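You operate a simulated robot arm through the tools that you are given. There is no shell and no other tool. Be economical: measure what you need, move in short steps, check, and stop when the job is done.

Carry out the task below with a simulated robot arm. There is one attempt and no reset: what you move stays moved.

## Task
Set the gear housing in the black holder and grease the patch beside its bore.
Fine: use the felt dauber and the red tin; dauber back, lid on again. Set down upright: felt dauber. A coat counts when it lies all over at full strength: go over it till it gets no stronger.

It is judged by the outcome, as a careful person would: the job done as asked, and still so three seconds after it is handed in. It fails if anything else is knocked over, pushed out of place, dropped, spilled or broken. A push-on lid holds only when it is set on centred and level and pressed home; a screw cap is set on level and turned clockwise until tight.

## Robot
A 6-joint arm with a two-finger parallel gripper, fixed in place. Base frame: the origin is at the foot of the arm, x ahead of it, y to its left, z up; the work surface is at about z = 87. Lengths are in cm, angles in rad, forces in N, time in s.
With the tool pointing down near the work surface it reaches from about 36 to 76 cm from the base axis. Its first joint turns from -1.152 to 1.152 rad. Payload 2.45 kg.
The TCP is the grasp point between the finger pads, 2.4 cm short of the fingertips. In the tool frame z runs along the fingers and y along their closing line. The gripper opens to 6.8 cm. The fingers are 1.7 cm wide and 1 cm thick; the gripper's body (4 by 7 cm) begins 4.1 cm behind the TCP.
Orientation is told as [roll, pitch, yaw] about the base's x, y, z axes, in that order, counted from this pose: with the fingers straight down and closing along the base's y, the tool's x points along the base's -x, its y along +y and its z along -z.

## Interface
- The arm moves only by the tool arm_command. Its argument "increments" is a list of rows, each a list of 6 numbers: the shift along the tool's x, y, z in units of 200 mm (1.0 is 200 mm), then the turn, a rotation vector about the tool's x, y, z in units of 45 degrees (1.0 is 45 degrees). In form: [[dx, dy, dz, wx, wy, wz], ...]. A call has 1 to 10 rows; each row is the pose to reach, as a shift and turn from the pose commanded when the call began, along the tool's axes at that moment. "hand" is the finger opening in mm, from 0 to 68, set as the call begins (left out, the last holds). A call with a number of a shift or a turn outside -1 to 1 is refused whole. Each row takes 0.2 s and may step no farther than 5 cm and 0.15 rad from the row before; otherwise, or with a gripper value out of range, the whole call is refused. A pose out of reach is approached as far as the arm can. The call stops where the force on the tool passes 40 N (or 10 N more than at its start, if that is more) or the arm is blocked; 0.2 s more then pass. The fingers move at their own pace (about 10.8 cm/s each) and stop on an object; they squeeze with about 25 N. The grip force told is the motor's: it shows also when the fingers shut on nothing. Time passes only in rows, and 0.2 s behind the last, so rows that repeat a pose let the fingers close. The reply holds the time, the measured pose of the TCP, the force on the tool along the base axes, the opening and the grip force, in the units named above and with some noise, with the torque about the TCP (base axes, N m) and any sound that the robot's microphone picked up.
- Cameras (640 x 400 px; columns grow to the right, rows downward): "scene" is fixed at [16.63, 43.95, 143.35]; the picture's right is [-0.58, -0.81, 0.00], its down [-0.69, 0.49, -0.54] and it looks along [0.43, -0.31, -0.84] (base axes); focal length 219 px, centre (320, 200). "wrist" rides on the gripper at [8.4, 1.1, -7.5] in the tool frame; the picture's right is [-0.13, 0.99, 0.00], its down [-0.60, -0.08, -0.79] and it looks along [-0.79, -0.10, 0.61] (tool axes); focal length 251 px, centre (320, 200). There is no depth. A picture from a camera that has moved, and an enlarged one, comes with that camera's place and axes in the base frame and with its lens.
- capture(camera): a new picture of that camera. The clock stands still meanwhile.
- inspect(camera, box): a new picture of the part [left, top, right, bottom] of that camera's present view, enlarged. The clock stands still meanwhile.
- close_job(): hands the job in; it is judged then, once.

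Work in short steps. Places have to be worked out from the pictures, the camera data and where the tool is seen: move nearer, look again, correct. Check each grasp and each placing, and mend what went wrong. You have 120 turns and 68 pictures in all, those below and enlarged ones among them. Open the gripper and draw the arm clear of the work before you hand the job in, unless the task says otherwise; then end with one line.

The tools are called as a command line: name --pt "numbers of a row" for each row, then --argument value for the rest, lists and objects as JSON in quotes. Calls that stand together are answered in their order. arm_command: Moves the arm, as the interface text tells. Its arguments: {"type":"object","properties":{"increments":{"type":"array"},"hand":{"type":"number"}},"required":["increments"]} The other tools are called the same way: capture (camera) takes a picture; inspect (camera, box) takes an enlarged picture of a part of a camera's view; close_job () hands the job in.

At the start:

```text
t: 0.0
eef_pos: [37.4, 22.36, 115.0]
ee_rot: [0.001, 0.001, 0.001]
contact_force: [0.1, 0.8, 1.3]
torque: [0.01, 0.0, -0.02]
opening: 6.8
grasp_force: 0.1
```

scene: 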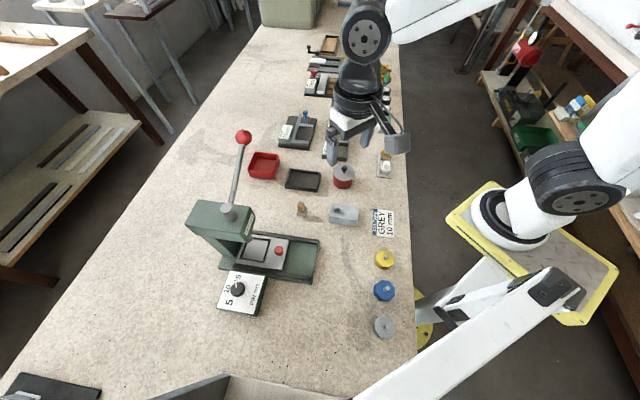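
wrist: 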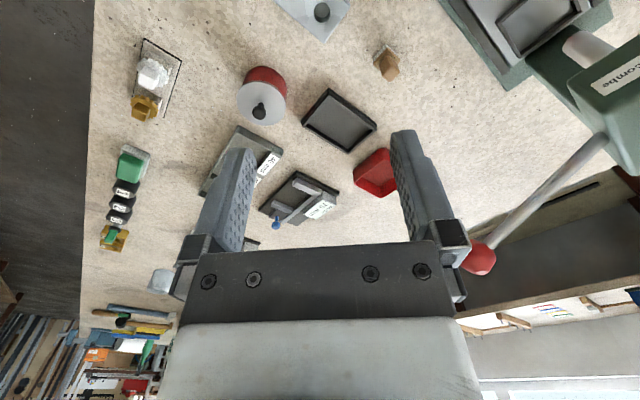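

I'll enlarge the part of the bench with the workpieces to identify the objects.

inspect --camera "scene" --box '[240, 100, 420, 212]'

inspect --camera "scene" --box '[180, 180, 420, 350]'

inspect --camera "wrist" --box '[80, 0, 480, 250]'

```text
3.56 times, centred on (330, 156) of scene
camera zoom: at [16.63, 43.95, 143.35], right [-0.58, -0.81, 0.0], down [-0.69, 0.49, -0.54], along [0.43, -0.31, -0.84], focal length 779 px, centre (284, 356)
```

zoom: 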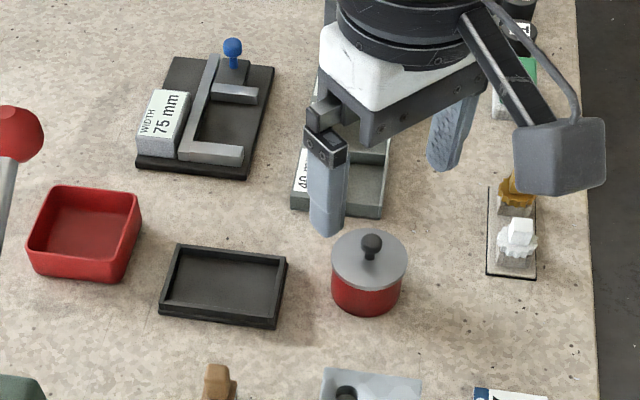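

```text
2.35 times, centred on (300, 265) of scene
camera zoom: at [16.63, 43.95, 143.35], right [-0.58, -0.81, 0.0], down [-0.69, 0.49, -0.54], along [0.43, -0.31, -0.84], focal length 516 px, centre (367, 47)
```

zoom: 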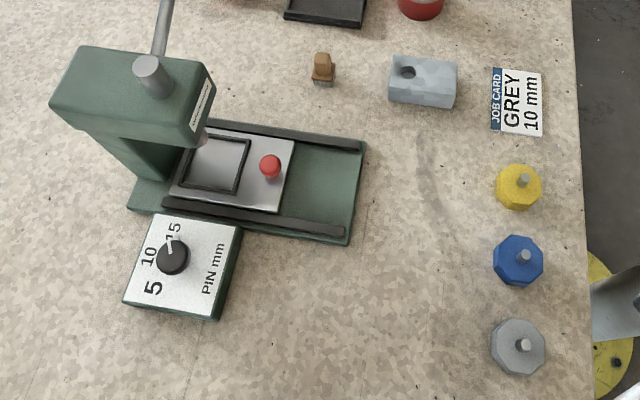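

```text
1.60 times, centred on (280, 125) of wrist
camera zoom: at [29.06, 23.45, 122.68], right [0.13, 0.99, 0.0], down [0.6, -0.08, 0.79], along [0.79, -0.1, -0.61], focal length 402 px, centre (384, 320)
```

zoom: 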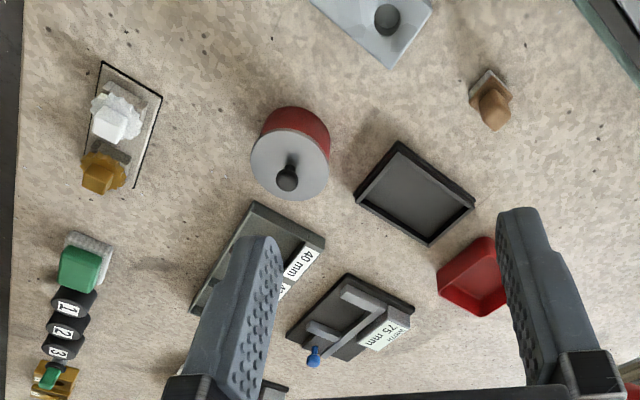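

The housing seems to be the grey block near (36, 21). The brown tool near (44, 30) may be the dauber, with the tin near (46, 15) and the black tray near (54, 23). I'll zoom in to confirm these.

inspect --camera "scene" --box '[284, 190, 364, 240]'

inspect --camera "wrist" --box '[290, 0, 450, 160]'

inspect --camera "wrist" --box '[90, 20, 250, 260]'

inspect --camera "scene" --box '[280, 25, 440, 125]'

```text
8.00 times, centred on (324, 215) of scene
camera zoom: at [16.63, 43.95, 143.35], right [-0.58, -0.81, 0.0], down [-0.69, 0.49, -0.54], along [0.43, -0.31, -0.84], focal length 1753 px, centre (288, 80)
```

zoom: 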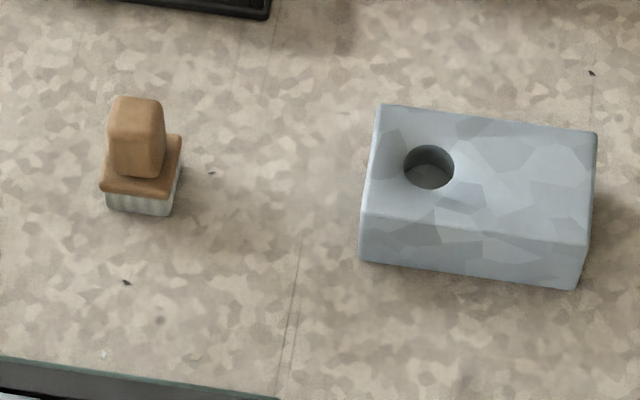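

```text
2.50 times, centred on (370, 80) of wrist
camera zoom: at [29.06, 23.45, 122.68], right [0.13, 0.99, 0.0], down [0.6, -0.08, 0.79], along [0.79, -0.1, -0.61], focal length 629 px, centre (195, 500)
```

zoom: 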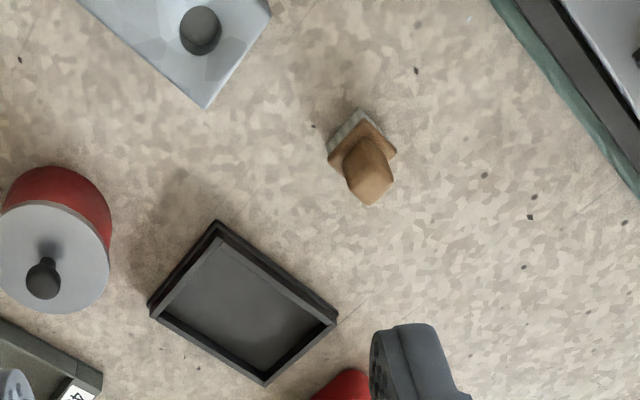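

```text
1.67 times, centred on (170, 140) of wrist
camera zoom: at [29.06, 23.45, 122.68], right [0.13, 0.99, 0.0], down [0.6, -0.08, 0.79], along [0.79, -0.1, -0.61], focal length 419 px, centre (570, 300)
```

zoom: 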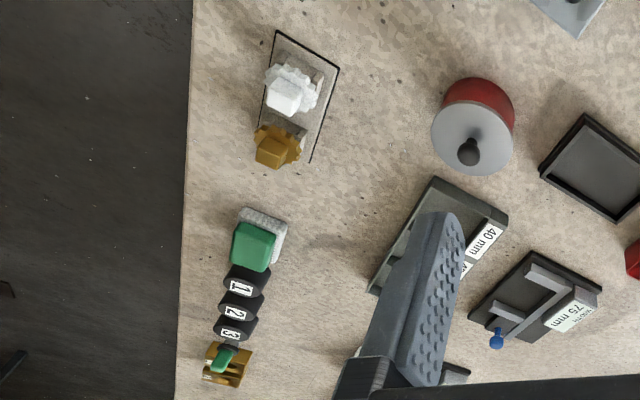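

```text
4.00 times, centred on (360, 75) of scene
camera zoom: at [16.63, 43.95, 143.35], right [-0.58, -0.81, 0.0], down [-0.69, 0.49, -0.54], along [0.43, -0.31, -0.84], focal length 876 px, centre (160, 700)
```

zoom: 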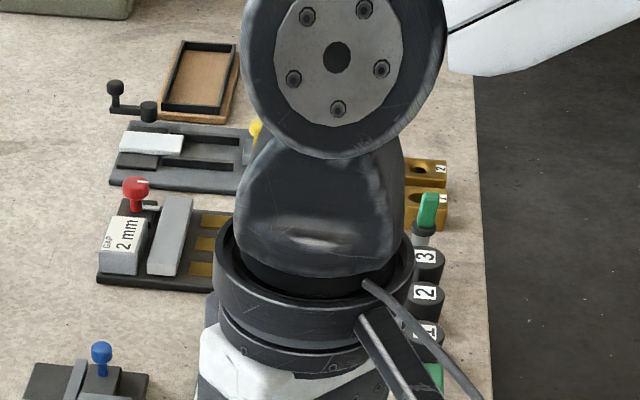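

The brown block with the felt foot is the dauber, standing at about (44.5, 30). The housing measures about 7.8×4.5×3.4 cm, centred near (36.7, 21.2), with its long axis at 45° like the tray's. I'll turn the gripper to yaw +45° and look again.

arm_command --pt "0 0 0 0 0 -0.18" --pt "0 0 0 0 0 -0.36" --pt "0 0 0 0 0 -0.54" --pt "0 0 0 0 0 -0.72" --pt "0 0 0 0 0 -0.86" --pt "0 0 0 0 0 -1.0" --pt "0 0 0 0 0 -1.0" --hand 68

capture --camera "wrist"

```text
t: 1.6
eef_pos: [37.39, 22.31, 115.04]
ee_rot: [0.0, 0.0, 0.786]
contact_force: [0.3, 0.5, 1.0]
torque: [0.02, -0.02, 0.02]
opening: 6.78
grasp_force: 0.0
```

```text
58 pictures are left
camera wrist: at [30.74, 17.17, 122.7], right [-0.61, 0.79, 0.0], down [0.48, 0.37, 0.79], along [0.63, 0.48, -0.61], focal length 251 px, centre (320, 200)
```

wrist: 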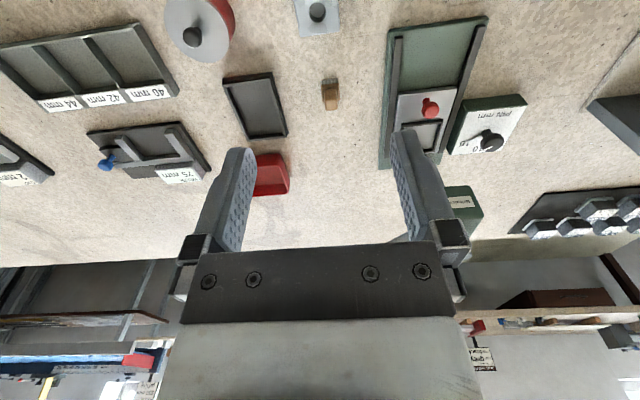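

The view is now aligned with the housing and the tray, so I'll zoom in on the tray, the dauber and the housing.

inspect --camera "wrist" --box '[210, 0, 350, 150]'

```text
2.67 times, centred on (280, 75) of wrist
camera zoom: at [30.74, 17.17, 122.7], right [-0.61, 0.79, 0.0], down [0.48, 0.37, 0.79], along [0.63, 0.48, -0.61], focal length 670 px, centre (427, 533)
```

zoom: 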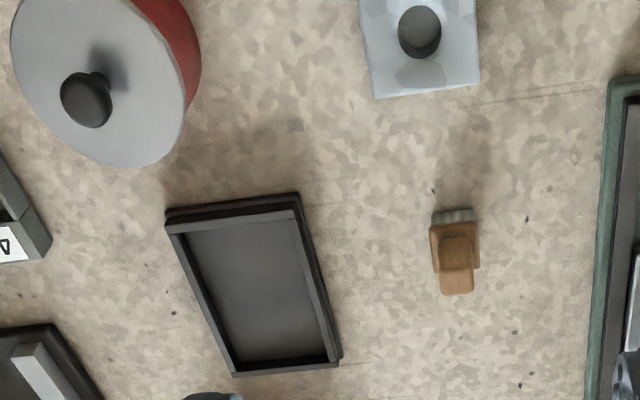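

The tray is centred near (54.9, 23.3) with its long axis at about 44°, and its pocket is about 5.9×8.7 cm. I'll come down over the housing and check the alignment before grasping.

arm_command --pt "0.0636 -0.0148 0.2 0 0 0" --pt "0.0636 -0.0148 0.42 0 0 0" --pt "0.0636 -0.0148 0.64 0 0 0" --pt "0.0636 -0.0148 0.85 0 0 0" --pt "0.0636 -0.0148 0.85 0 0 0"

capture --camera "wrist"

inspect --camera "scene" --box '[280, 110, 440, 230]'

```text
t: 2.8
eef_pos: [36.75, 21.0, 98.07]
ee_rot: [0.0, -0.001, 0.786]
contact_force: [-0.3, -0.1, -0.8]
torque: [0.03, -0.03, -0.04]
opening: 6.79
grasp_force: 0.1
```

```text
56 pictures are left
camera wrist: at [30.02, 15.79, 105.73], right [-0.61, 0.79, 0.0], down [0.48, 0.37, 0.79], along [0.63, 0.48, -0.61], focal length 251 px, centre (320, 200)
```

wrist: 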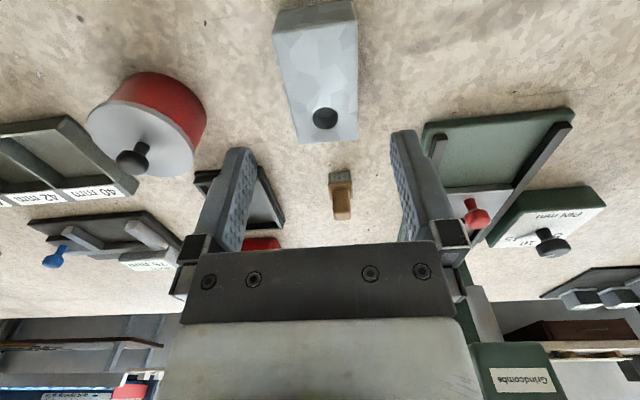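

```text
3.33 times, centred on (360, 170) of scene
camera zoom: at [16.63, 43.95, 143.35], right [-0.58, -0.81, 0.0], down [-0.69, 0.49, -0.54], along [0.43, -0.31, -0.84], focal length 730 px, centre (187, 300)
```

zoom: 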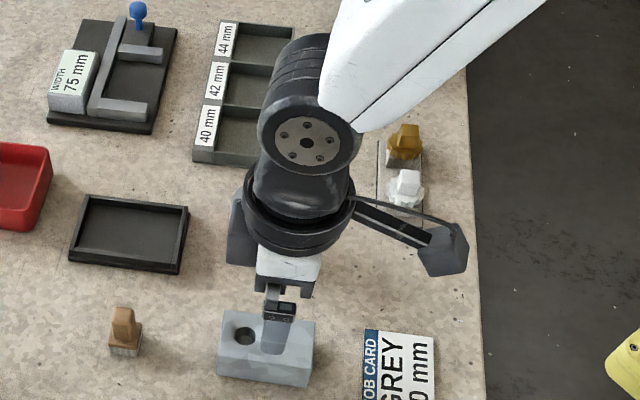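

The gripper is centred on the housing. I'll take a close look at the housing top to find the patch.

inspect --camera "wrist" --box '[250, 0, 380, 150]'

```text
2.67 times, centred on (315, 75) of wrist
camera zoom: at [30.02, 15.79, 105.73], right [-0.61, 0.79, 0.0], down [0.48, 0.37, 0.79], along [0.63, 0.48, -0.61], focal length 670 px, centre (333, 533)
```

zoom: 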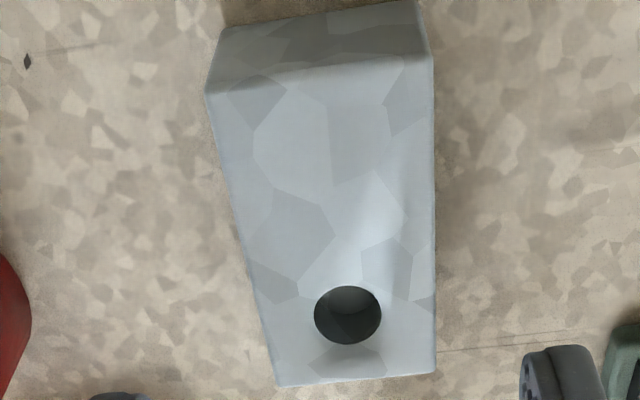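

There is no marked patch, so it must be the flat area on the long side of the bore. I'll go down to TCP z≈91.6 and close on the short width.

arm_command --pt "0 0 0.16 0 0 0" --pt "0 0 0.325 0 0 0" --pt "0 0 0.325 0 0 0"

arm_command --pt "0 0 0 0 0 0" --pt "0 0 0 0 0 0" --pt "0 0 0 0 0 0" --hand 30

arm_command --pt "0 0 -0.05 0 0 0" --pt "0 0 -0.25 0 0 0" --pt "0 0 -0.4 0 0 0"

capture --camera "wrist"

```text
t: 3.6
eef_pos: [36.64, 21.16, 91.56]
ee_rot: [0.0, 0.001, 0.787]
contact_force: [0.3, 0.0, 0.5]
torque: [0.02, 0.0, -0.01]
opening: 6.81
grasp_force: 0.0
```

```text
t: 4.4
eef_pos: [36.53, 21.09, 91.58]
ee_rot: [0.001, -0.001, 0.784]
contact_force: [0.0, 0.3, -0.4]
torque: [0.05, -0.04, -0.03]
opening: 4.6
grasp_force: 24.8
```

```text
t: 5.2
eef_pos: [36.94, 21.24, 99.73]
ee_rot: [0.001, -0.001, 0.786]
contact_force: [0.1, 0.0, -3.7]
torque: [-0.01, -0.01, -0.03]
opening: 4.55
grasp_force: 25.0
```

```text
53 pictures are left
camera wrist: at [30.21, 16.02, 107.31], right [-0.61, 0.79, 0.0], down [0.48, 0.37, 0.79], along [0.63, 0.48, -0.61], focal length 251 px, centre (320, 200)
```

wrist: 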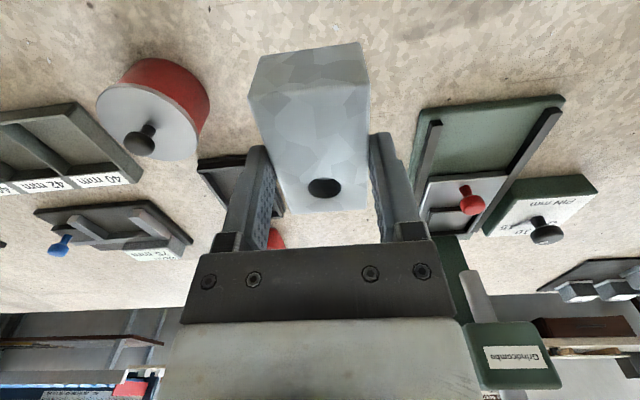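

The housing is held centred (opening 4.55, weight about 3.7 N). I'll carry it over the tray and check before lowering.

arm_command --pt "0 0 -0.2 0 0 0" --pt "-0.142 -0.112 -0.2 0 0 0" --pt "-0.283 -0.225 -0.2 0 0 0" --pt "-0.425 -0.337 -0.2 0 0 0" --pt "-0.566 -0.45 -0.2 0 0 0" --pt "-0.708 -0.562 -0.2 0 0 0.02" --pt "-0.708 -0.562 -0.2 0 0 0.02" --pt "-0.708 -0.562 0.0 0 0 0.02" --pt "-0.708 -0.562 0.0 0 0 0.02"

capture --camera "wrist"

inspect --camera "scene" --box '[240, 110, 400, 230]'

```text
t: 7.2
eef_pos: [54.92, 23.42, 99.43]
ee_rot: [-0.002, 0.001, 0.771]
contact_force: [0.1, 0.7, -3.6]
torque: [-0.01, 0.0, -0.02]
opening: 4.56
grasp_force: 25.6
```

```text
52 pictures are left
camera wrist: at [48.08, 18.22, 107.11], right [-0.6, 0.8, 0.0], down [0.49, 0.36, 0.79], along [0.64, 0.47, -0.61], focal length 251 px, centre (320, 200)
```

wrist: 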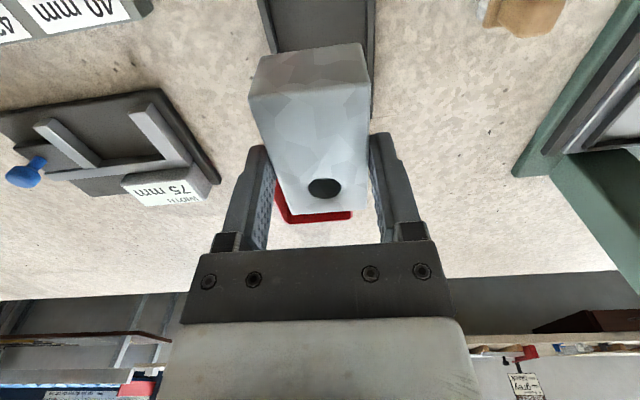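

```text
3.33 times, centred on (320, 170) of scene
camera zoom: at [16.64, 43.95, 143.35], right [-0.58, -0.81, 0.0], down [-0.69, 0.49, -0.54], along [0.43, -0.31, -0.84], focal length 730 px, centre (320, 300)
```

zoom: 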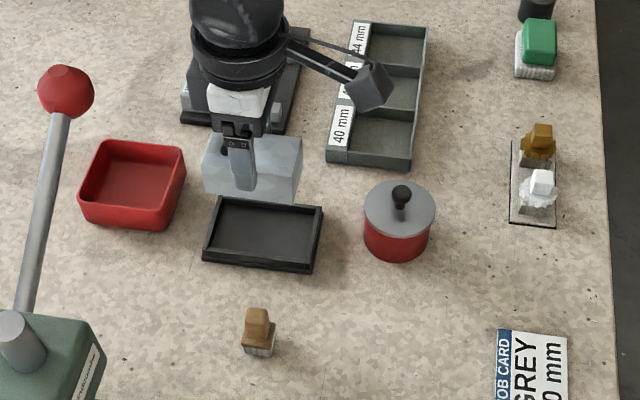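

The combined views put the pocket centre at about (54.6, 23.45). I'll shift slightly and lower to just above the rim for a closer check.

arm_command --pt "0.0104 0.012 0.0 0 0 0" --pt "0.0104 0.012 0.12 0 0 0" --pt "0.0104 0.012 0.22 0 0 0" --pt "0.0104 0.012 0.22 0 0 0"

inspect --camera "scene" --box '[270, 150, 350, 200]'

inspect --camera "wrist" --box '[220, 0, 420, 125]'

```text
t: 8.2
eef_pos: [54.54, 23.4, 95.23]
ee_rot: [0.0, 0.001, 0.769]
contact_force: [0.1, -0.6, -4.1]
torque: [-0.03, 0.0, 0.03]
opening: 4.59
grasp_force: 25.3
```

```text
8.00 times, centred on (310, 175) of scene
camera zoom: at [16.64, 43.95, 143.35], right [-0.58, -0.81, 0.0], down [-0.69, 0.49, -0.54], along [0.43, -0.31, -0.84], focal length 1753 px, centre (400, 400)
```

zoom: 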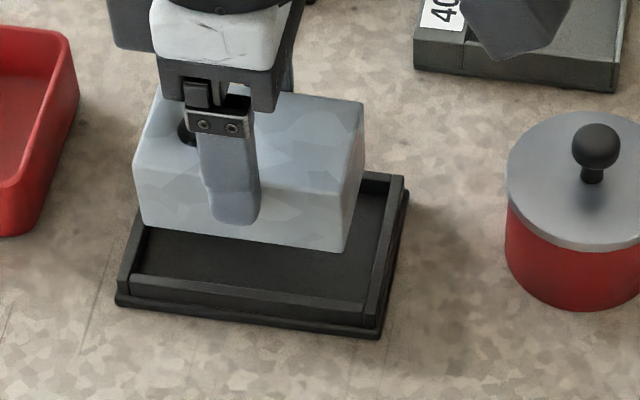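

```text
3.20 times, centred on (320, 62) of wrist
camera zoom: at [47.73, 18.31, 102.77], right [-0.6, 0.8, 0.0], down [0.49, 0.36, 0.79], along [0.64, 0.47, -0.61], focal length 805 px, centre (320, 640)
```

zoom: 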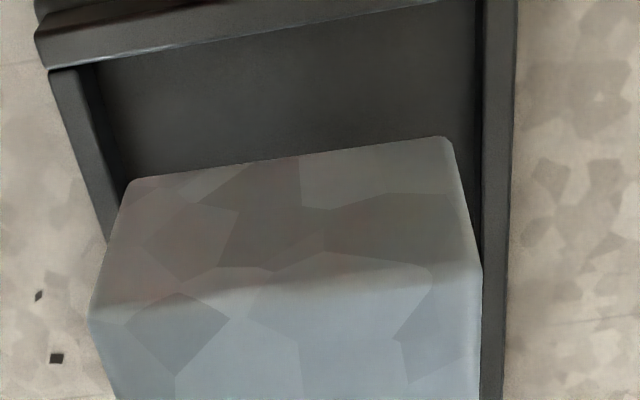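

The pocket centre works out at about (54.4, 23.46), and the housing sits within 2 mm of that with ample clearance. I'll lower it until it touches.

arm_command --pt "0.004 0.004 0.06 0 0 0" --pt "0.004 0.004 0.12 0 0 0" --pt "0.004 0.004 0.13 0 0 0" --pt "0.004 0.004 0.14 0 0 0" --pt "0.004 0.004 0.15 0 0 0"

```text
t: 9.4
eef_pos: [54.29, 23.44, 92.13]
ee_rot: [0.001, 0.001, 0.768]
contact_force: [-0.5, -0.6, -1.7]
torque: [0.1, 0.03, 0.04]
opening: 4.6
grasp_force: 25.1
```

The weight reading is dropping, so contact is starting. I'll go slightly further.

arm_command --pt "0 0 0.004 0 0 0" --pt "0 0 0.008 0 0 0" --pt "0 0 0.008 0 0 0"

inspect --camera "scene" --box '[270, 150, 350, 200]'

```text
t: 10.2
eef_pos: [54.1, 23.41, 92.31]
ee_rot: [-0.001, -0.001, 0.77]
contact_force: [-7.7, -2.1, 21.1]
torque: [-0.17, 0.35, 0.01]
opening: 4.6
grasp_force: 25.5
```

```text
8.00 times, centred on (310, 175) of scene
camera zoom: at [16.57, 43.93, 143.36], right [-0.58, -0.81, 0.0], down [-0.68, 0.49, -0.54], along [0.43, -0.31, -0.84], focal length 1753 px, centre (400, 400)
```

zoom: 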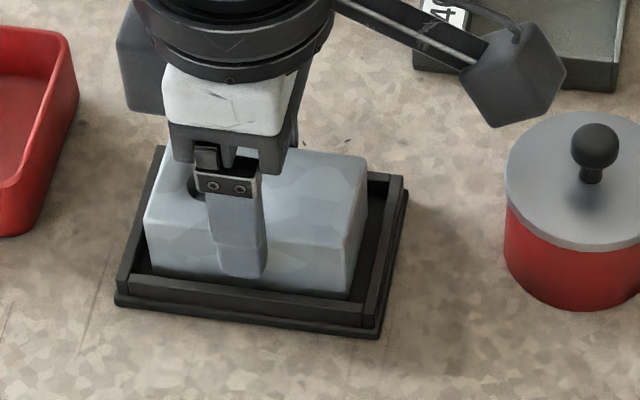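

The housing is in the pocket and bearing on the floor. I'll ease the load, open, and lift away.

arm_command --pt "0 0 -0.006 0 0 0" --pt "0 0 -0.006 0 0 0"

arm_command --pt "0 0 0 0 0 0" --pt "0 0 0 0 0 0" --pt "0 0 -0.15 0 0 0" --pt "0 0 -0.38 0 0 0" --pt "0.22 0 -0.6 0 0 0" --pt "0.45 0 -0.6 0 0 0" --pt "0.45 0 -0.6 0 0 0" --hand 64

capture --camera "wrist"

inspect --camera "scene" --box '[270, 150, 366, 210]'

```text
t: 10.8
eef_pos: [54.32, 23.35, 92.28]
ee_rot: [-0.001, -0.002, 0.77]
contact_force: [-3.6, 1.2, 12.7]
torque: [0.17, -0.08, 0.02]
opening: 4.56
grasp_force: 25.2
```

```text
refused: row 5 steps farther than a row can; nothing moved
```

```text
47 pictures are left
camera wrist: at [47.52, 18.34, 99.79], right [-0.6, 0.8, 0.0], down [0.49, 0.36, 0.79], along [0.64, 0.47, -0.61], focal length 251 px, centre (320, 200)
```

wrist: 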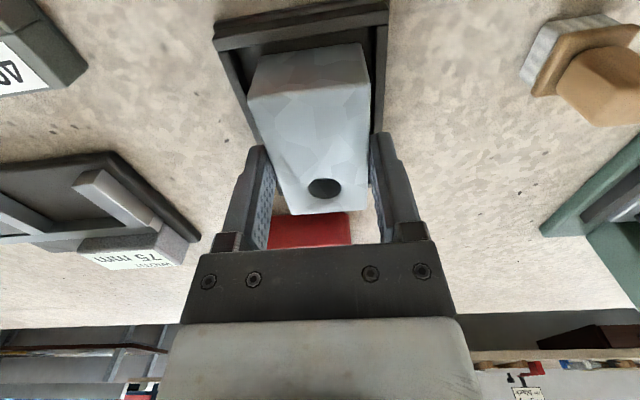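

```text
6.67 times, centred on (318, 180) of scene
camera zoom: at [16.6, 43.94, 143.35], right [-0.58, -0.81, 0.0], down [-0.69, 0.49, -0.54], along [0.43, -0.31, -0.84], focal length 1461 px, centre (333, 333)
```

zoom: 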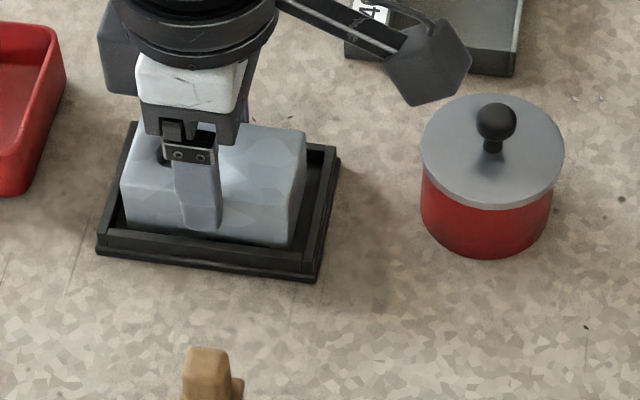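

The second move was refused for its step size, and the housing is seated as planned. I'll release it with smaller steps.

arm_command --pt "0 0 0 0 0 0" --pt "0 0 0 0 0 0" --pt "0 0 -0.1 0 0 0" --pt "0 0 -0.3 0 0 0" --pt "0 0 -0.5 0 0 0" --pt "0.2 0 -0.6 0 0 0" --pt "0.4 0 -0.6 0 0 0" --pt "0.4 -0.2 -0.6 0 0 0" --pt "0.4 -0.3 -0.6 0 0 0" --pt "0.4 -0.3 -0.6 0 0 0" --hand 62

capture --camera "wrist"

```text
t: 13.0
eef_pos: [52.77, 13.48, 104.14]
ee_rot: [0.0, -0.001, 0.772]
contact_force: [-0.7, 0.5, 0.2]
torque: [-0.03, 0.0, -0.03]
opening: 6.2
grasp_force: 0.2
```

```text
45 pictures are left
camera wrist: at [46.06, 8.39, 111.74], right [-0.6, 0.8, 0.0], down [0.49, 0.36, 0.79], along [0.64, 0.47, -0.61], focal length 251 px, centre (320, 200)
```

wrist: 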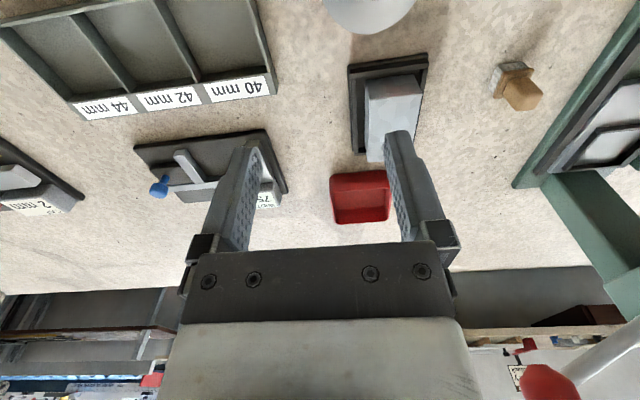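

The tin is just above the frame, so I'll move over its estimated place at (46.8, 12.9).

arm_command --pt "0.117 0.094 0 0 0 0" --pt "0.234 0.187 0 0 0 0" --pt "0.234 0.187 0 0 0 0"

capture --camera "wrist"

inspect --camera "scene" --box '[280, 150, 376, 210]'

```text
t: 13.8
eef_pos: [46.88, 12.87, 104.16]
ee_rot: [0.0, 0.0, 0.77]
contact_force: [0.2, -0.3, 0.4]
torque: [0.02, 0.03, 0.0]
opening: 6.23
grasp_force: 0.1
```

```text
44 pictures are left
camera wrist: at [40.06, 7.84, 111.75], right [-0.6, 0.8, 0.0], down [0.49, 0.36, 0.79], along [0.64, 0.47, -0.61], focal length 251 px, centre (320, 200)
```

wrist: 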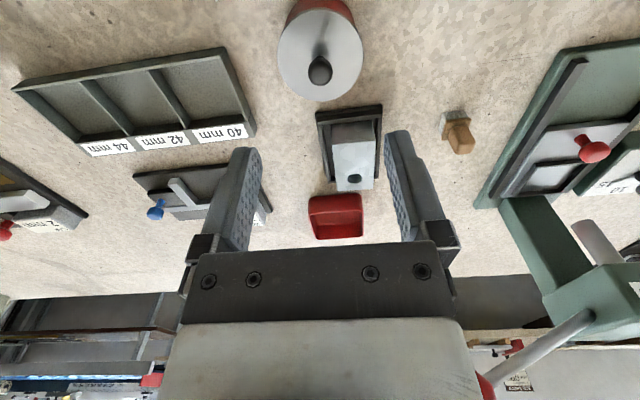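

```text
6.67 times, centred on (328, 180) of scene
camera zoom: at [16.63, 43.95, 143.35], right [-0.58, -0.81, 0.0], down [-0.69, 0.49, -0.54], along [0.43, -0.31, -0.84], focal length 1461 px, centre (267, 333)
```

zoom: 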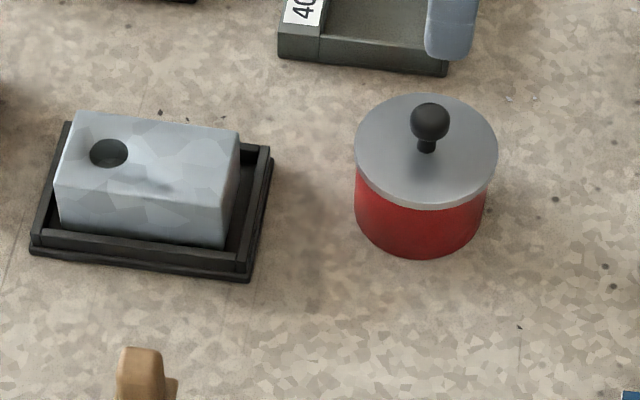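

Triangulating puts the lid knob at about (47.05, 13.05, 93.3) and the lid top at z≈91.2. I'll come down with the fingertips just above the lid and grip the knob.

arm_command --pt "-0.0124 0 0.2 0 0 0" --pt "-0.0124 0 0.4 0 0 0" --pt "-0.0124 0 0.508 0 0 0" --pt "-0.0124 0 0.508 0 0 0" --hand 40

arm_command --pt "0 0 0 0 0 0" --pt "0 0 0 0 0 0" --pt "0 0 0 0 0 0" --hand 8

capture --camera "wrist"

```text
t: 14.8
eef_pos: [46.82, 12.96, 94.15]
ee_rot: [-0.001, -0.001, 0.769]
contact_force: [-6.2, -2.7, 12.0]
torque: [-0.08, 0.12, 0.0]
opening: 4.03
grasp_force: 0.1
stopped in row 4: the force on the tool passed its limit (the readings are from after the stop); the commanded pose is now the measured one
```

```text
t: 15.6
eef_pos: [46.85, 13.05, 94.15]
ee_rot: [-0.004, -0.005, 0.77]
contact_force: [6.7, -5.0, 12.9]
torque: [-0.04, -0.15, 0.02]
opening: 1.79
grasp_force: 6.3
```

```text
42 pictures are left
camera wrist: at [40.17, 8.0, 101.69], right [-0.6, 0.8, 0.0], down [0.48, 0.36, 0.8], along [0.64, 0.47, -0.6], focal length 251 px, centre (320, 200)
```

wrist: 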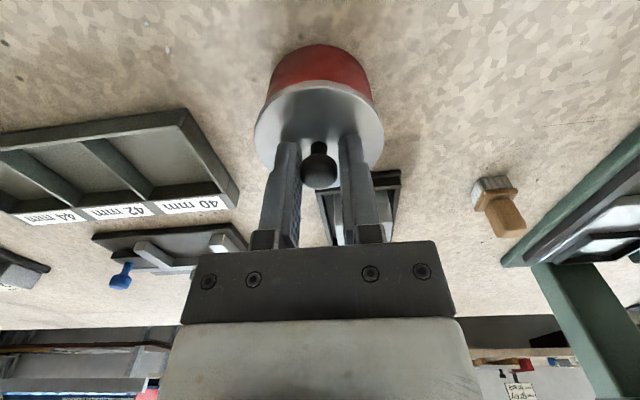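

The fingertips touched the lid, so its top is at z≈91.7. I'll raise 2–3 mm to relieve that, then finish closing on the knob.

arm_command --pt "0 0 -0.012 0 0 0" --pt "0 0 -0.015 0 0 0" --pt "0 0 -0.015 0 0 0" --pt "0 0 -0.015 0 0 0" --hand 5

```text
t: 16.6
eef_pos: [46.9, 13.07, 94.29]
ee_rot: [0.0, -0.001, 0.77]
contact_force: [0.6, 1.5, -0.4]
torque: [-0.01, 0.0, 0.01]
opening: 1.6
grasp_force: 24.9
heard: snap
```

The grip is firm at 1.6 cm on the knob, and a snap was heard, which suggests the lid came off its seat. I'll lift slowly and look.

arm_command --pt "0 0 -0.02 0 0 0" --pt "0 0 -0.06 0 0 0" --pt "0 0 -0.12 0 0 0" --pt "0 0 -0.2 0 0 0" --pt "0 0 -0.3 0 0 0" --pt "0 0 -0.3 0 0 0"

capture --camera "wrist"

inspect --camera "scene" --box '[290, 140, 386, 200]'

```text
t: 18.0
eef_pos: [46.74, 13.07, 100.26]
ee_rot: [-0.001, 0.0, 0.768]
contact_force: [-0.3, 0.8, 0.2]
torque: [0.02, 0.01, 0.0]
opening: 1.58
grasp_force: 25.3
```

```text
41 pictures are left
camera wrist: at [40.02, 8.02, 107.87], right [-0.6, 0.8, 0.0], down [0.49, 0.36, 0.79], along [0.64, 0.47, -0.61], focal length 251 px, centre (320, 200)
```

wrist: 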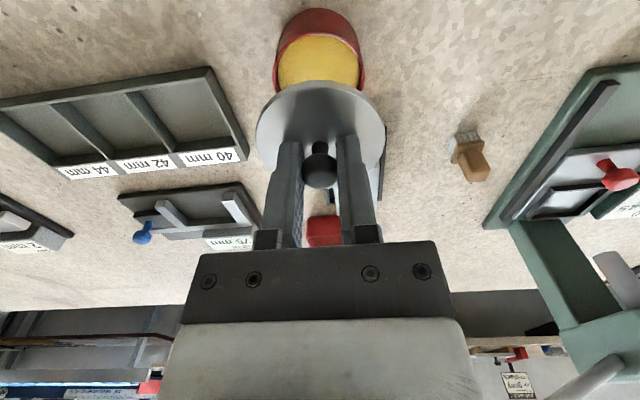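

```text
6.67 times, centred on (338, 170) of scene
camera zoom: at [16.63, 43.95, 143.35], right [-0.58, -0.81, 0.0], down [-0.69, 0.49, -0.54], along [0.43, -0.31, -0.84], focal length 1461 px, centre (200, 400)
```

zoom: 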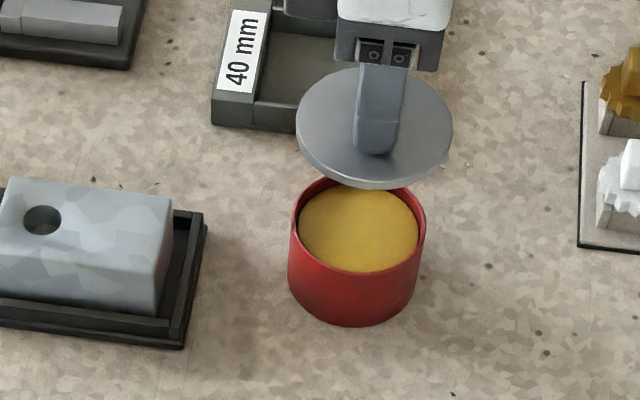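

The lid is off and level in the grip, with yellow grease in the tin. The seated grip pose was (46.9, 13.07, 94.29), which I'll need later. I'll set the lid down in the free spot at (37, 20).

arm_command --pt "0.036 0.196 -0.02 0 0 0" --pt "0.072 0.392 -0.02 0 0 0" --pt "0.108 0.588 0 0 0 0" --pt "0.108 0.588 0.2 0 0 0" --pt "0.108 0.588 0.4 0 0 0" --pt "0.108 0.588 0.45 0 0 0" --pt "0.108 0.588 0.465 0 0 0"

arm_command --pt "0 0 0.008 0 0 0" --pt "0 0 0.016 0 0 0" --pt "0 0 0.024 0 0 0" --pt "0 0 0.032 0 0 0"

inspect --camera "scene" --box '[290, 180, 386, 240]'

```text
t: 19.6
eef_pos: [37.1, 20.09, 90.97]
ee_rot: [-0.001, -0.003, 0.77]
contact_force: [0.1, 0.0, -0.4]
torque: [-0.02, -0.02, -0.01]
opening: 1.59
grasp_force: 24.6
```

```text
t: 20.6
eef_pos: [37.07, 20.01, 90.51]
ee_rot: [0.001, -0.002, 0.769]
contact_force: [0.1, -0.6, -0.6]
torque: [0.01, -0.01, -0.02]
opening: 1.6
grasp_force: 25.2
```

```text
6.67 times, centred on (338, 210) of scene
camera zoom: at [16.63, 43.95, 143.35], right [-0.58, -0.81, 0.0], down [-0.69, 0.49, -0.54], along [0.43, -0.31, -0.84], focal length 1461 px, centre (200, 133)
```

zoom: 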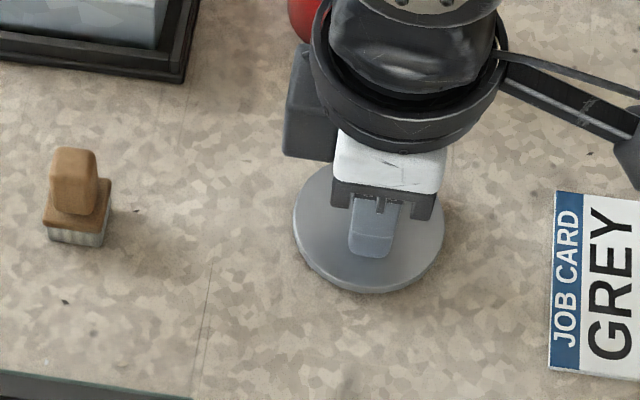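

The lid is very close to the bench but not touching yet. I'll keep lowering in small steps.

arm_command --pt "0 0 0.008 0 0 0" --pt "0 0 0.016 0 0 0" --pt "0 0 0.024 0 0 0" --pt "0 0 0.03 0 0 0"

```text
t: 21.6
eef_pos: [37.06, 20.07, 89.88]
ee_rot: [0.001, -0.002, 0.769]
contact_force: [-2.1, -2.7, 18.5]
torque: [-0.1, 0.07, -0.01]
opening: 1.58
grasp_force: 25.4
```

The lid is on the bench. I'll ease off, release, lift, and move over to the dauber at about (44.8, 30.1), which is also square to 45°.

arm_command --pt "0 0 -0.008 0 0 0" --pt "0 0 -0.008 0 0 0"

arm_command --pt "0 0 0 0 0 0" --pt "0 0 0 0 0 0" --pt "0 0 -0.15 0 0 0" --pt "0 0 -0.35 0 0 0" --pt "0 0 -0.5 0 0 0" --pt "-0.209 0.03 -0.55 0 0 0" --pt "-0.418 0.06 -0.55 0 0 0" --pt "-0.627 0.09 -0.55 0 0 0" --pt "-0.627 0.09 -0.55 0 0 0" --hand 45

capture --camera "wrist"

inspect --camera "scene" --box '[260, 160, 372, 230]'

```text
t: 22.2
eef_pos: [36.99, 19.97, 90.03]
ee_rot: [0.0, 0.0, 0.77]
contact_force: [-0.5, -0.6, -1.2]
torque: [0.0, -0.04, 0.02]
opening: 1.61
grasp_force: 25.3
```

```text
t: 24.2
eef_pos: [44.79, 30.25, 101.19]
ee_rot: [0.001, 0.001, 0.771]
contact_force: [-0.9, 0.6, 0.3]
torque: [-0.01, 0.01, 0.04]
opening: 4.52
grasp_force: 0.1
```

```text
38 pictures are left
camera wrist: at [38.04, 25.19, 108.73], right [-0.6, 0.8, 0.0], down [0.49, 0.36, 0.79], along [0.64, 0.47, -0.61], focal length 251 px, centre (320, 200)
```

wrist: 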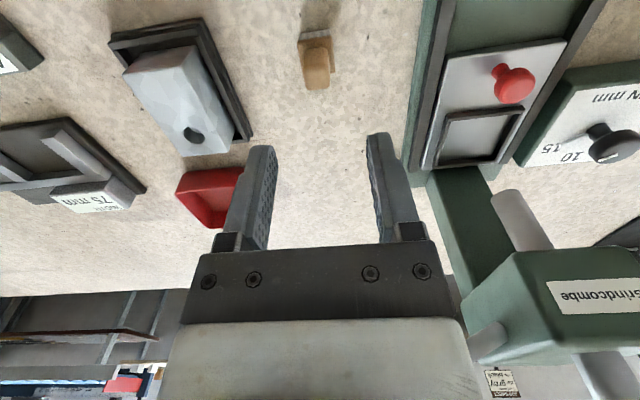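

```text
5.71 times, centred on (316, 195) of scene
camera zoom: at [16.63, 43.95, 143.35], right [-0.58, -0.81, 0.0], down [-0.69, 0.49, -0.54], along [0.43, -0.31, -0.84], focal length 1252 px, centre (343, 229)
```

zoom: 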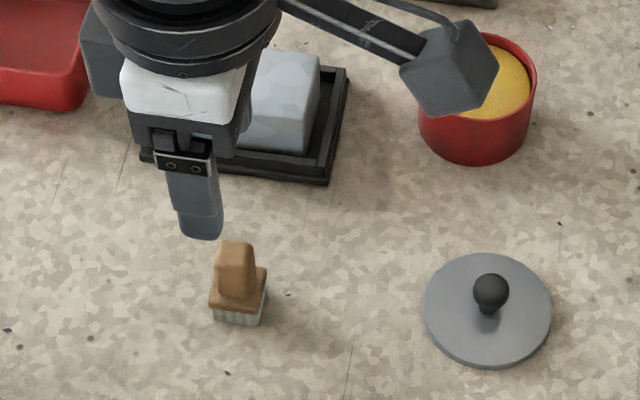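

The dauber's handle is centred at about (44.83, 29.93) with its top at z≈92.3. I'll lower around it and close.

arm_command --pt "0.0097 -0.0129 0.2 0 0 0" --pt "0.0097 -0.0129 0.4 0 0 0" --pt "0.0097 -0.0129 0.47 0 0 0" --pt "0.0097 -0.0129 0.47 0 0 0"

arm_command --pt "0 0 0 0 0 0" --pt "0 0 0 0 0 0" --pt "0 0 0 0 0 0" --hand 8

inspect --camera "scene" --box '[270, 170, 350, 220]'

inspect --camera "wrist" --box '[240, 50, 400, 250]'

```text
t: 25.2
eef_pos: [44.77, 29.77, 91.59]
ee_rot: [0.001, -0.001, 0.77]
contact_force: [-0.2, 1.0, 0.3]
torque: [-0.01, 0.02, 0.02]
opening: 4.48
grasp_force: 0.0
```

```text
t: 26.0
eef_pos: [44.93, 29.67, 91.58]
ee_rot: [-0.001, -0.001, 0.771]
contact_force: [0.7, 0.9, 0.3]
torque: [0.02, -0.02, 0.0]
opening: 1.72
grasp_force: 25.0
```

```text
8.00 times, centred on (310, 195) of scene
camera zoom: at [16.63, 43.95, 143.35], right [-0.58, -0.81, 0.0], down [-0.69, 0.49, -0.54], along [0.43, -0.31, -0.84], focal length 1753 px, centre (400, 240)
```

zoom: 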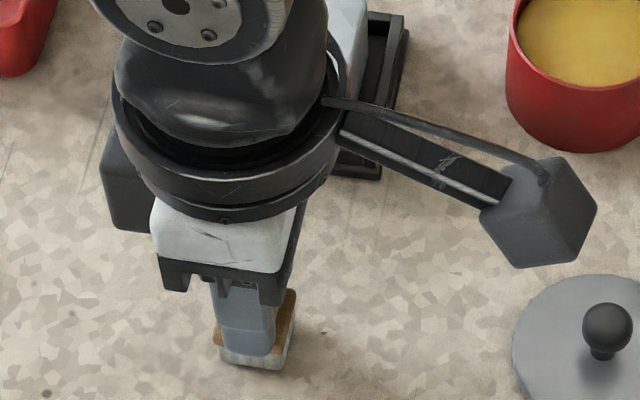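

```text
2.00 times, centred on (320, 150) of wrist
camera zoom: at [38.15, 24.64, 99.22], right [-0.6, 0.8, 0.0], down [0.49, 0.36, 0.79], along [0.64, 0.47, -0.61], focal length 503 px, centre (320, 300)
```

zoom: 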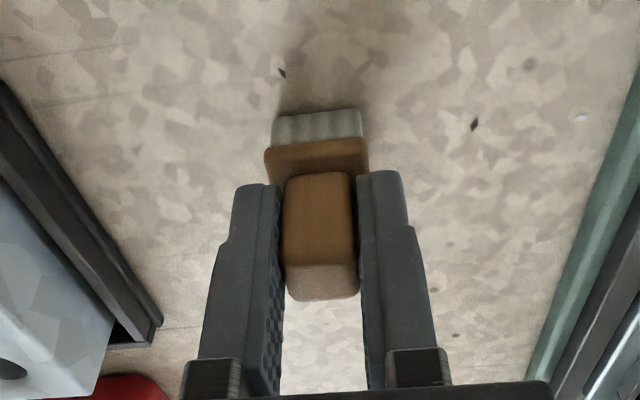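

The dauber is gripped squarely. Its standing pose is TCP (44.85, 29.75, 91.55), with the felt 4.6 cm below the TCP. I'll lift it and carry it over the tin.

arm_command --pt "0 0 -0.15 0 0 0" --pt "0 0 -0.35 0 0 0" --pt "0 0 -0.5 0 0 0" --pt "0.127 -0.167 -0.5 0 0 0" --pt "0.254 -0.335 -0.5 0 0 0" --pt "0.381 -0.502 -0.5 0 0 0" --pt "0.508 -0.669 -0.5 0 0 0" --pt "0.508 -0.669 -0.5 0 0 0"

capture --camera "wrist"

inspect --camera "scene" --box '[290, 140, 386, 200]'

```text
t: 27.8
eef_pos: [46.91, 12.86, 101.44]
ee_rot: [-0.001, -0.003, 0.769]
contact_force: [-0.2, -0.4, -0.9]
torque: [-0.02, -0.01, 0.01]
opening: 1.74
grasp_force: 25.2
```

```text
34 pictures are left
camera wrist: at [40.21, 7.95, 109.06], right [-0.6, 0.8, 0.0], down [0.49, 0.36, 0.79], along [0.64, 0.47, -0.61], focal length 251 px, centre (320, 200)
```

wrist: 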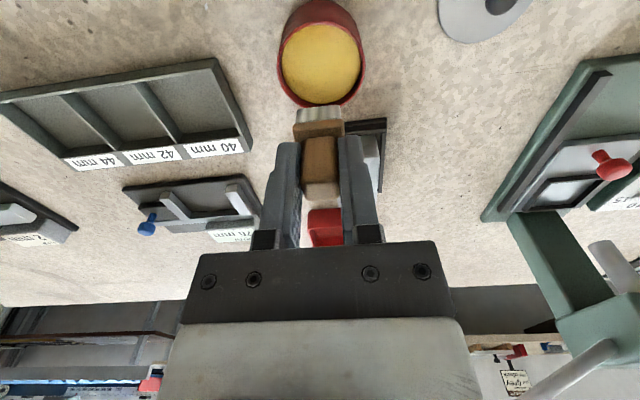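

```text
6.67 times, centred on (338, 170) of scene
camera zoom: at [16.63, 43.94, 143.35], right [-0.58, -0.81, 0.0], down [-0.69, 0.49, -0.54], along [0.43, -0.31, -0.84], focal length 1461 px, centre (200, 400)
```

zoom: 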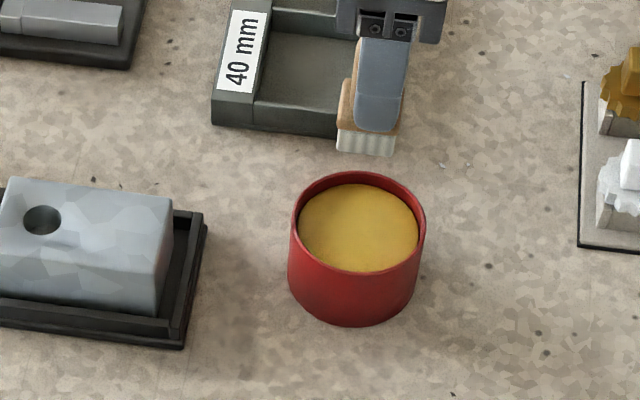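

The tin is centred near (46.95, 13.0), and the felt fits well within its 5.5 cm opening. I'll lower the felt gently into the grease.

arm_command --pt "-0.005 0.003 0.15 0 0 0" --pt "-0.005 0.003 0.27 0 0 0" --pt "-0.005 0.003 0.29 0 0 0" --pt "-0.005 0.003 0.305 0 0 0" --pt "-0.005 0.003 0.315 0 0 0"

inspect --camera "scene" --box '[310, 150, 374, 190]'

```text
t: 29.0
eef_pos: [46.9, 13.22, 95.33]
ee_rot: [-0.001, -0.002, 0.77]
contact_force: [0.4, -0.4, -0.6]
torque: [0.04, 0.03, 0.0]
opening: 1.72
grasp_force: 25.1
```

```text
10.00 times, centred on (342, 170) of scene
camera zoom: at [16.63, 43.95, 143.35], right [-0.58, -0.81, 0.0], down [-0.69, 0.49, -0.54], along [0.43, -0.31, -0.84], focal length 2191 px, centre (100, 500)
```

zoom: 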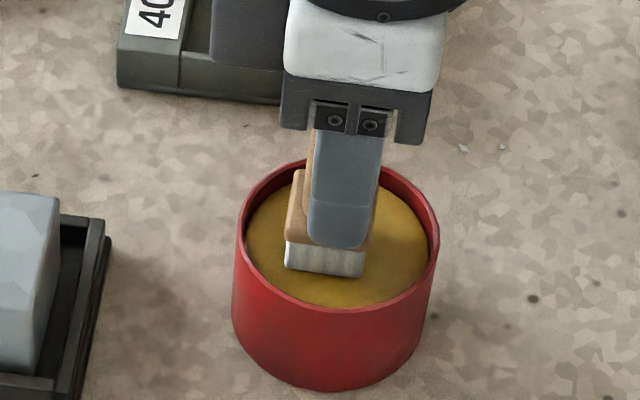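

The felt is nearly at the surface. I'll lower in 1 mm steps until there's light contact.

arm_command --pt "0 0 0.005 0 0 0" --pt "0 0 0.01 0 0 0" --pt "0 0 0.015 0 0 0" --pt "0 0 0.02 0 0 0"

```text
t: 30.0
eef_pos: [47.0, 13.17, 94.85]
ee_rot: [-0.002, -0.004, 0.77]
contact_force: [-9.8, -0.6, 31.1]
torque: [-0.01, 0.28, -0.01]
opening: 1.76
grasp_force: 25.5
```

Contact was firm, so the felt should be loaded. I'll lift it clear and check.

arm_command --pt "0 0 -0.01 0 0 0" --pt "0 0 -0.1 0 0 0" --pt "0 0 -0.3 0 0 0" --pt "0 0 -0.3 0 0 0"

inspect --camera "scene" --box '[310, 135, 374, 175]'

```text
t: 31.0
eef_pos: [46.94, 12.98, 101.03]
ee_rot: [0.001, -0.001, 0.772]
contact_force: [-0.4, 0.5, -0.3]
torque: [0.03, 0.0, -0.02]
opening: 1.74
grasp_force: 24.8
```

```text
10.00 times, centred on (342, 155) of scene
camera zoom: at [16.63, 43.95, 143.35], right [-0.58, -0.81, 0.0], down [-0.69, 0.49, -0.54], along [0.43, -0.31, -0.84], focal length 2191 px, centre (100, 650)
```

zoom: 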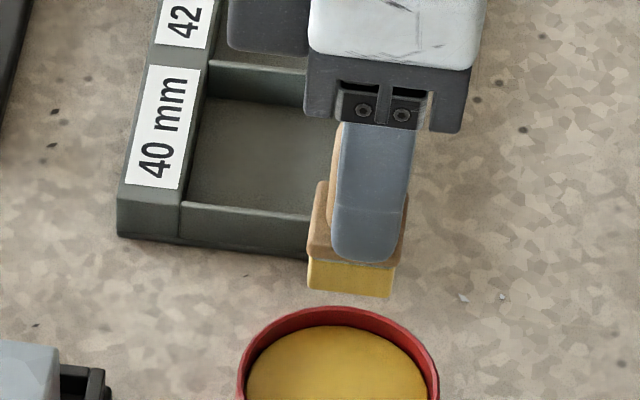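

The felt is loaded. The housing is centred at (54.43, 23.45) with its top at z≈91.1 and the bore at +1.84 along the long axis, so the patch centre is about (53.4, 22.5). I'll move there and dab.

arm_command --pt "-0.188 0.038 0 0 0 0" --pt "-0.375 0.076 0 0 0 0" --pt "-0.563 0.114 0 0 0 0" --pt "-0.563 0.114 0.1 0 0 0" --pt "-0.563 0.114 0.2 0 0 0" --pt "-0.563 0.114 0.23 0 0 0" --pt "-0.563 0.114 0.23 0 0 0"

inspect --camera "scene" --box '[270, 150, 350, 200]'

inspect --camera "wrist" --box '[240, 0, 400, 200]'

```text
t: 32.6
eef_pos: [53.19, 22.76, 96.27]
ee_rot: [-0.001, -0.002, 0.769]
contact_force: [-0.3, 0.0, -0.4]
torque: [-0.01, -0.01, 0.02]
opening: 1.72
grasp_force: 24.6
```

```text
8.00 times, centred on (310, 175) of scene
camera zoom: at [16.63, 43.95, 143.35], right [-0.58, -0.81, 0.0], down [-0.69, 0.49, -0.54], along [0.43, -0.31, -0.84], focal length 1753 px, centre (400, 400)
```

zoom: 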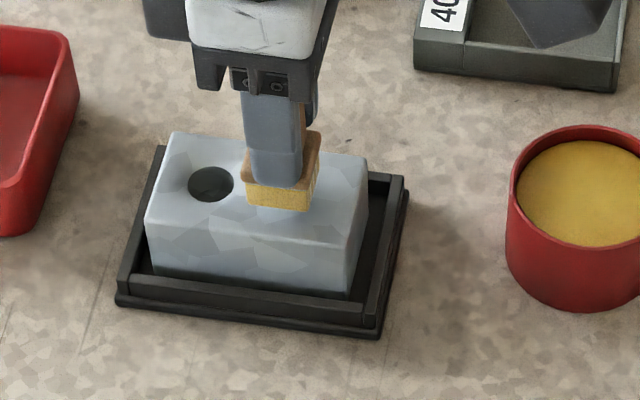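

```text
2.00 times, centred on (320, 100) of wrist
camera zoom: at [46.51, 17.58, 103.87], right [-0.6, 0.8, 0.0], down [0.49, 0.36, 0.79], along [0.64, 0.47, -0.61], focal length 503 px, centre (320, 400)
```

zoom: 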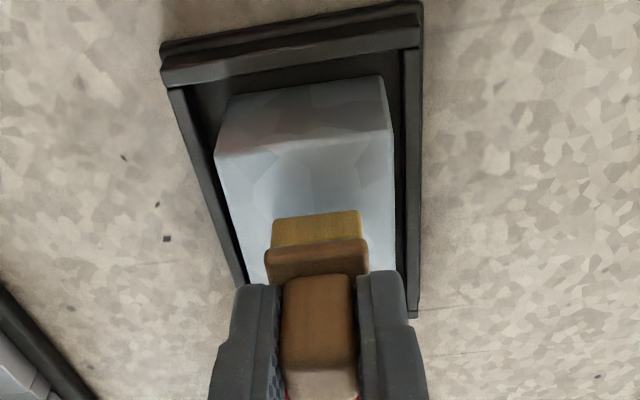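

The felt sits about 3 mm to one side, so I'll correct that and lower to contact.

arm_command --pt "0.0015 -0.016 0.0 0 0 0" --pt "0.0015 -0.016 0.025 0 0 0" --pt "0.0015 -0.016 0.032 0 0 0" --pt "0.0015 -0.016 0.038 0 0 0" --pt "0.0015 -0.016 0.038 0 0 0"

```text
t: 33.8
eef_pos: [53.65, 22.4, 95.72]
ee_rot: [-0.001, -0.005, 0.769]
contact_force: [-10.3, -3.8, 31.5]
torque: [0.09, 0.13, 0.02]
opening: 1.79
grasp_force: 24.5
```

The felt was pressed firmly. I'll lift and look at the mark it left.

arm_command --pt "0 0 -0.02 0 0 0" --pt "0 0 -0.15 0 0 0" --pt "0.2 0 -0.2 0 0 0" --pt "0.3 0 -0.2 0 0 0" --pt "0.3 0 -0.2 0 0 0"

inspect --camera "scene" --box '[274, 150, 338, 190]'

```text
t: 35.0
eef_pos: [49.25, 18.0, 99.54]
ee_rot: [0.0, -0.001, 0.769]
contact_force: [0.9, -0.1, -1.1]
torque: [-0.02, 0.0, -0.02]
opening: 1.73
grasp_force: 24.9
```

```text
10.00 times, centred on (306, 170) of scene
camera zoom: at [16.63, 43.95, 143.35], right [-0.58, -0.81, 0.0], down [-0.69, 0.49, -0.54], along [0.43, -0.31, -0.84], focal length 2191 px, centre (460, 500)
```

zoom: 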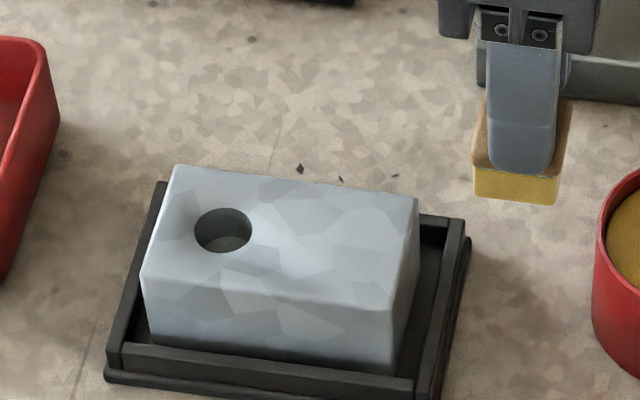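

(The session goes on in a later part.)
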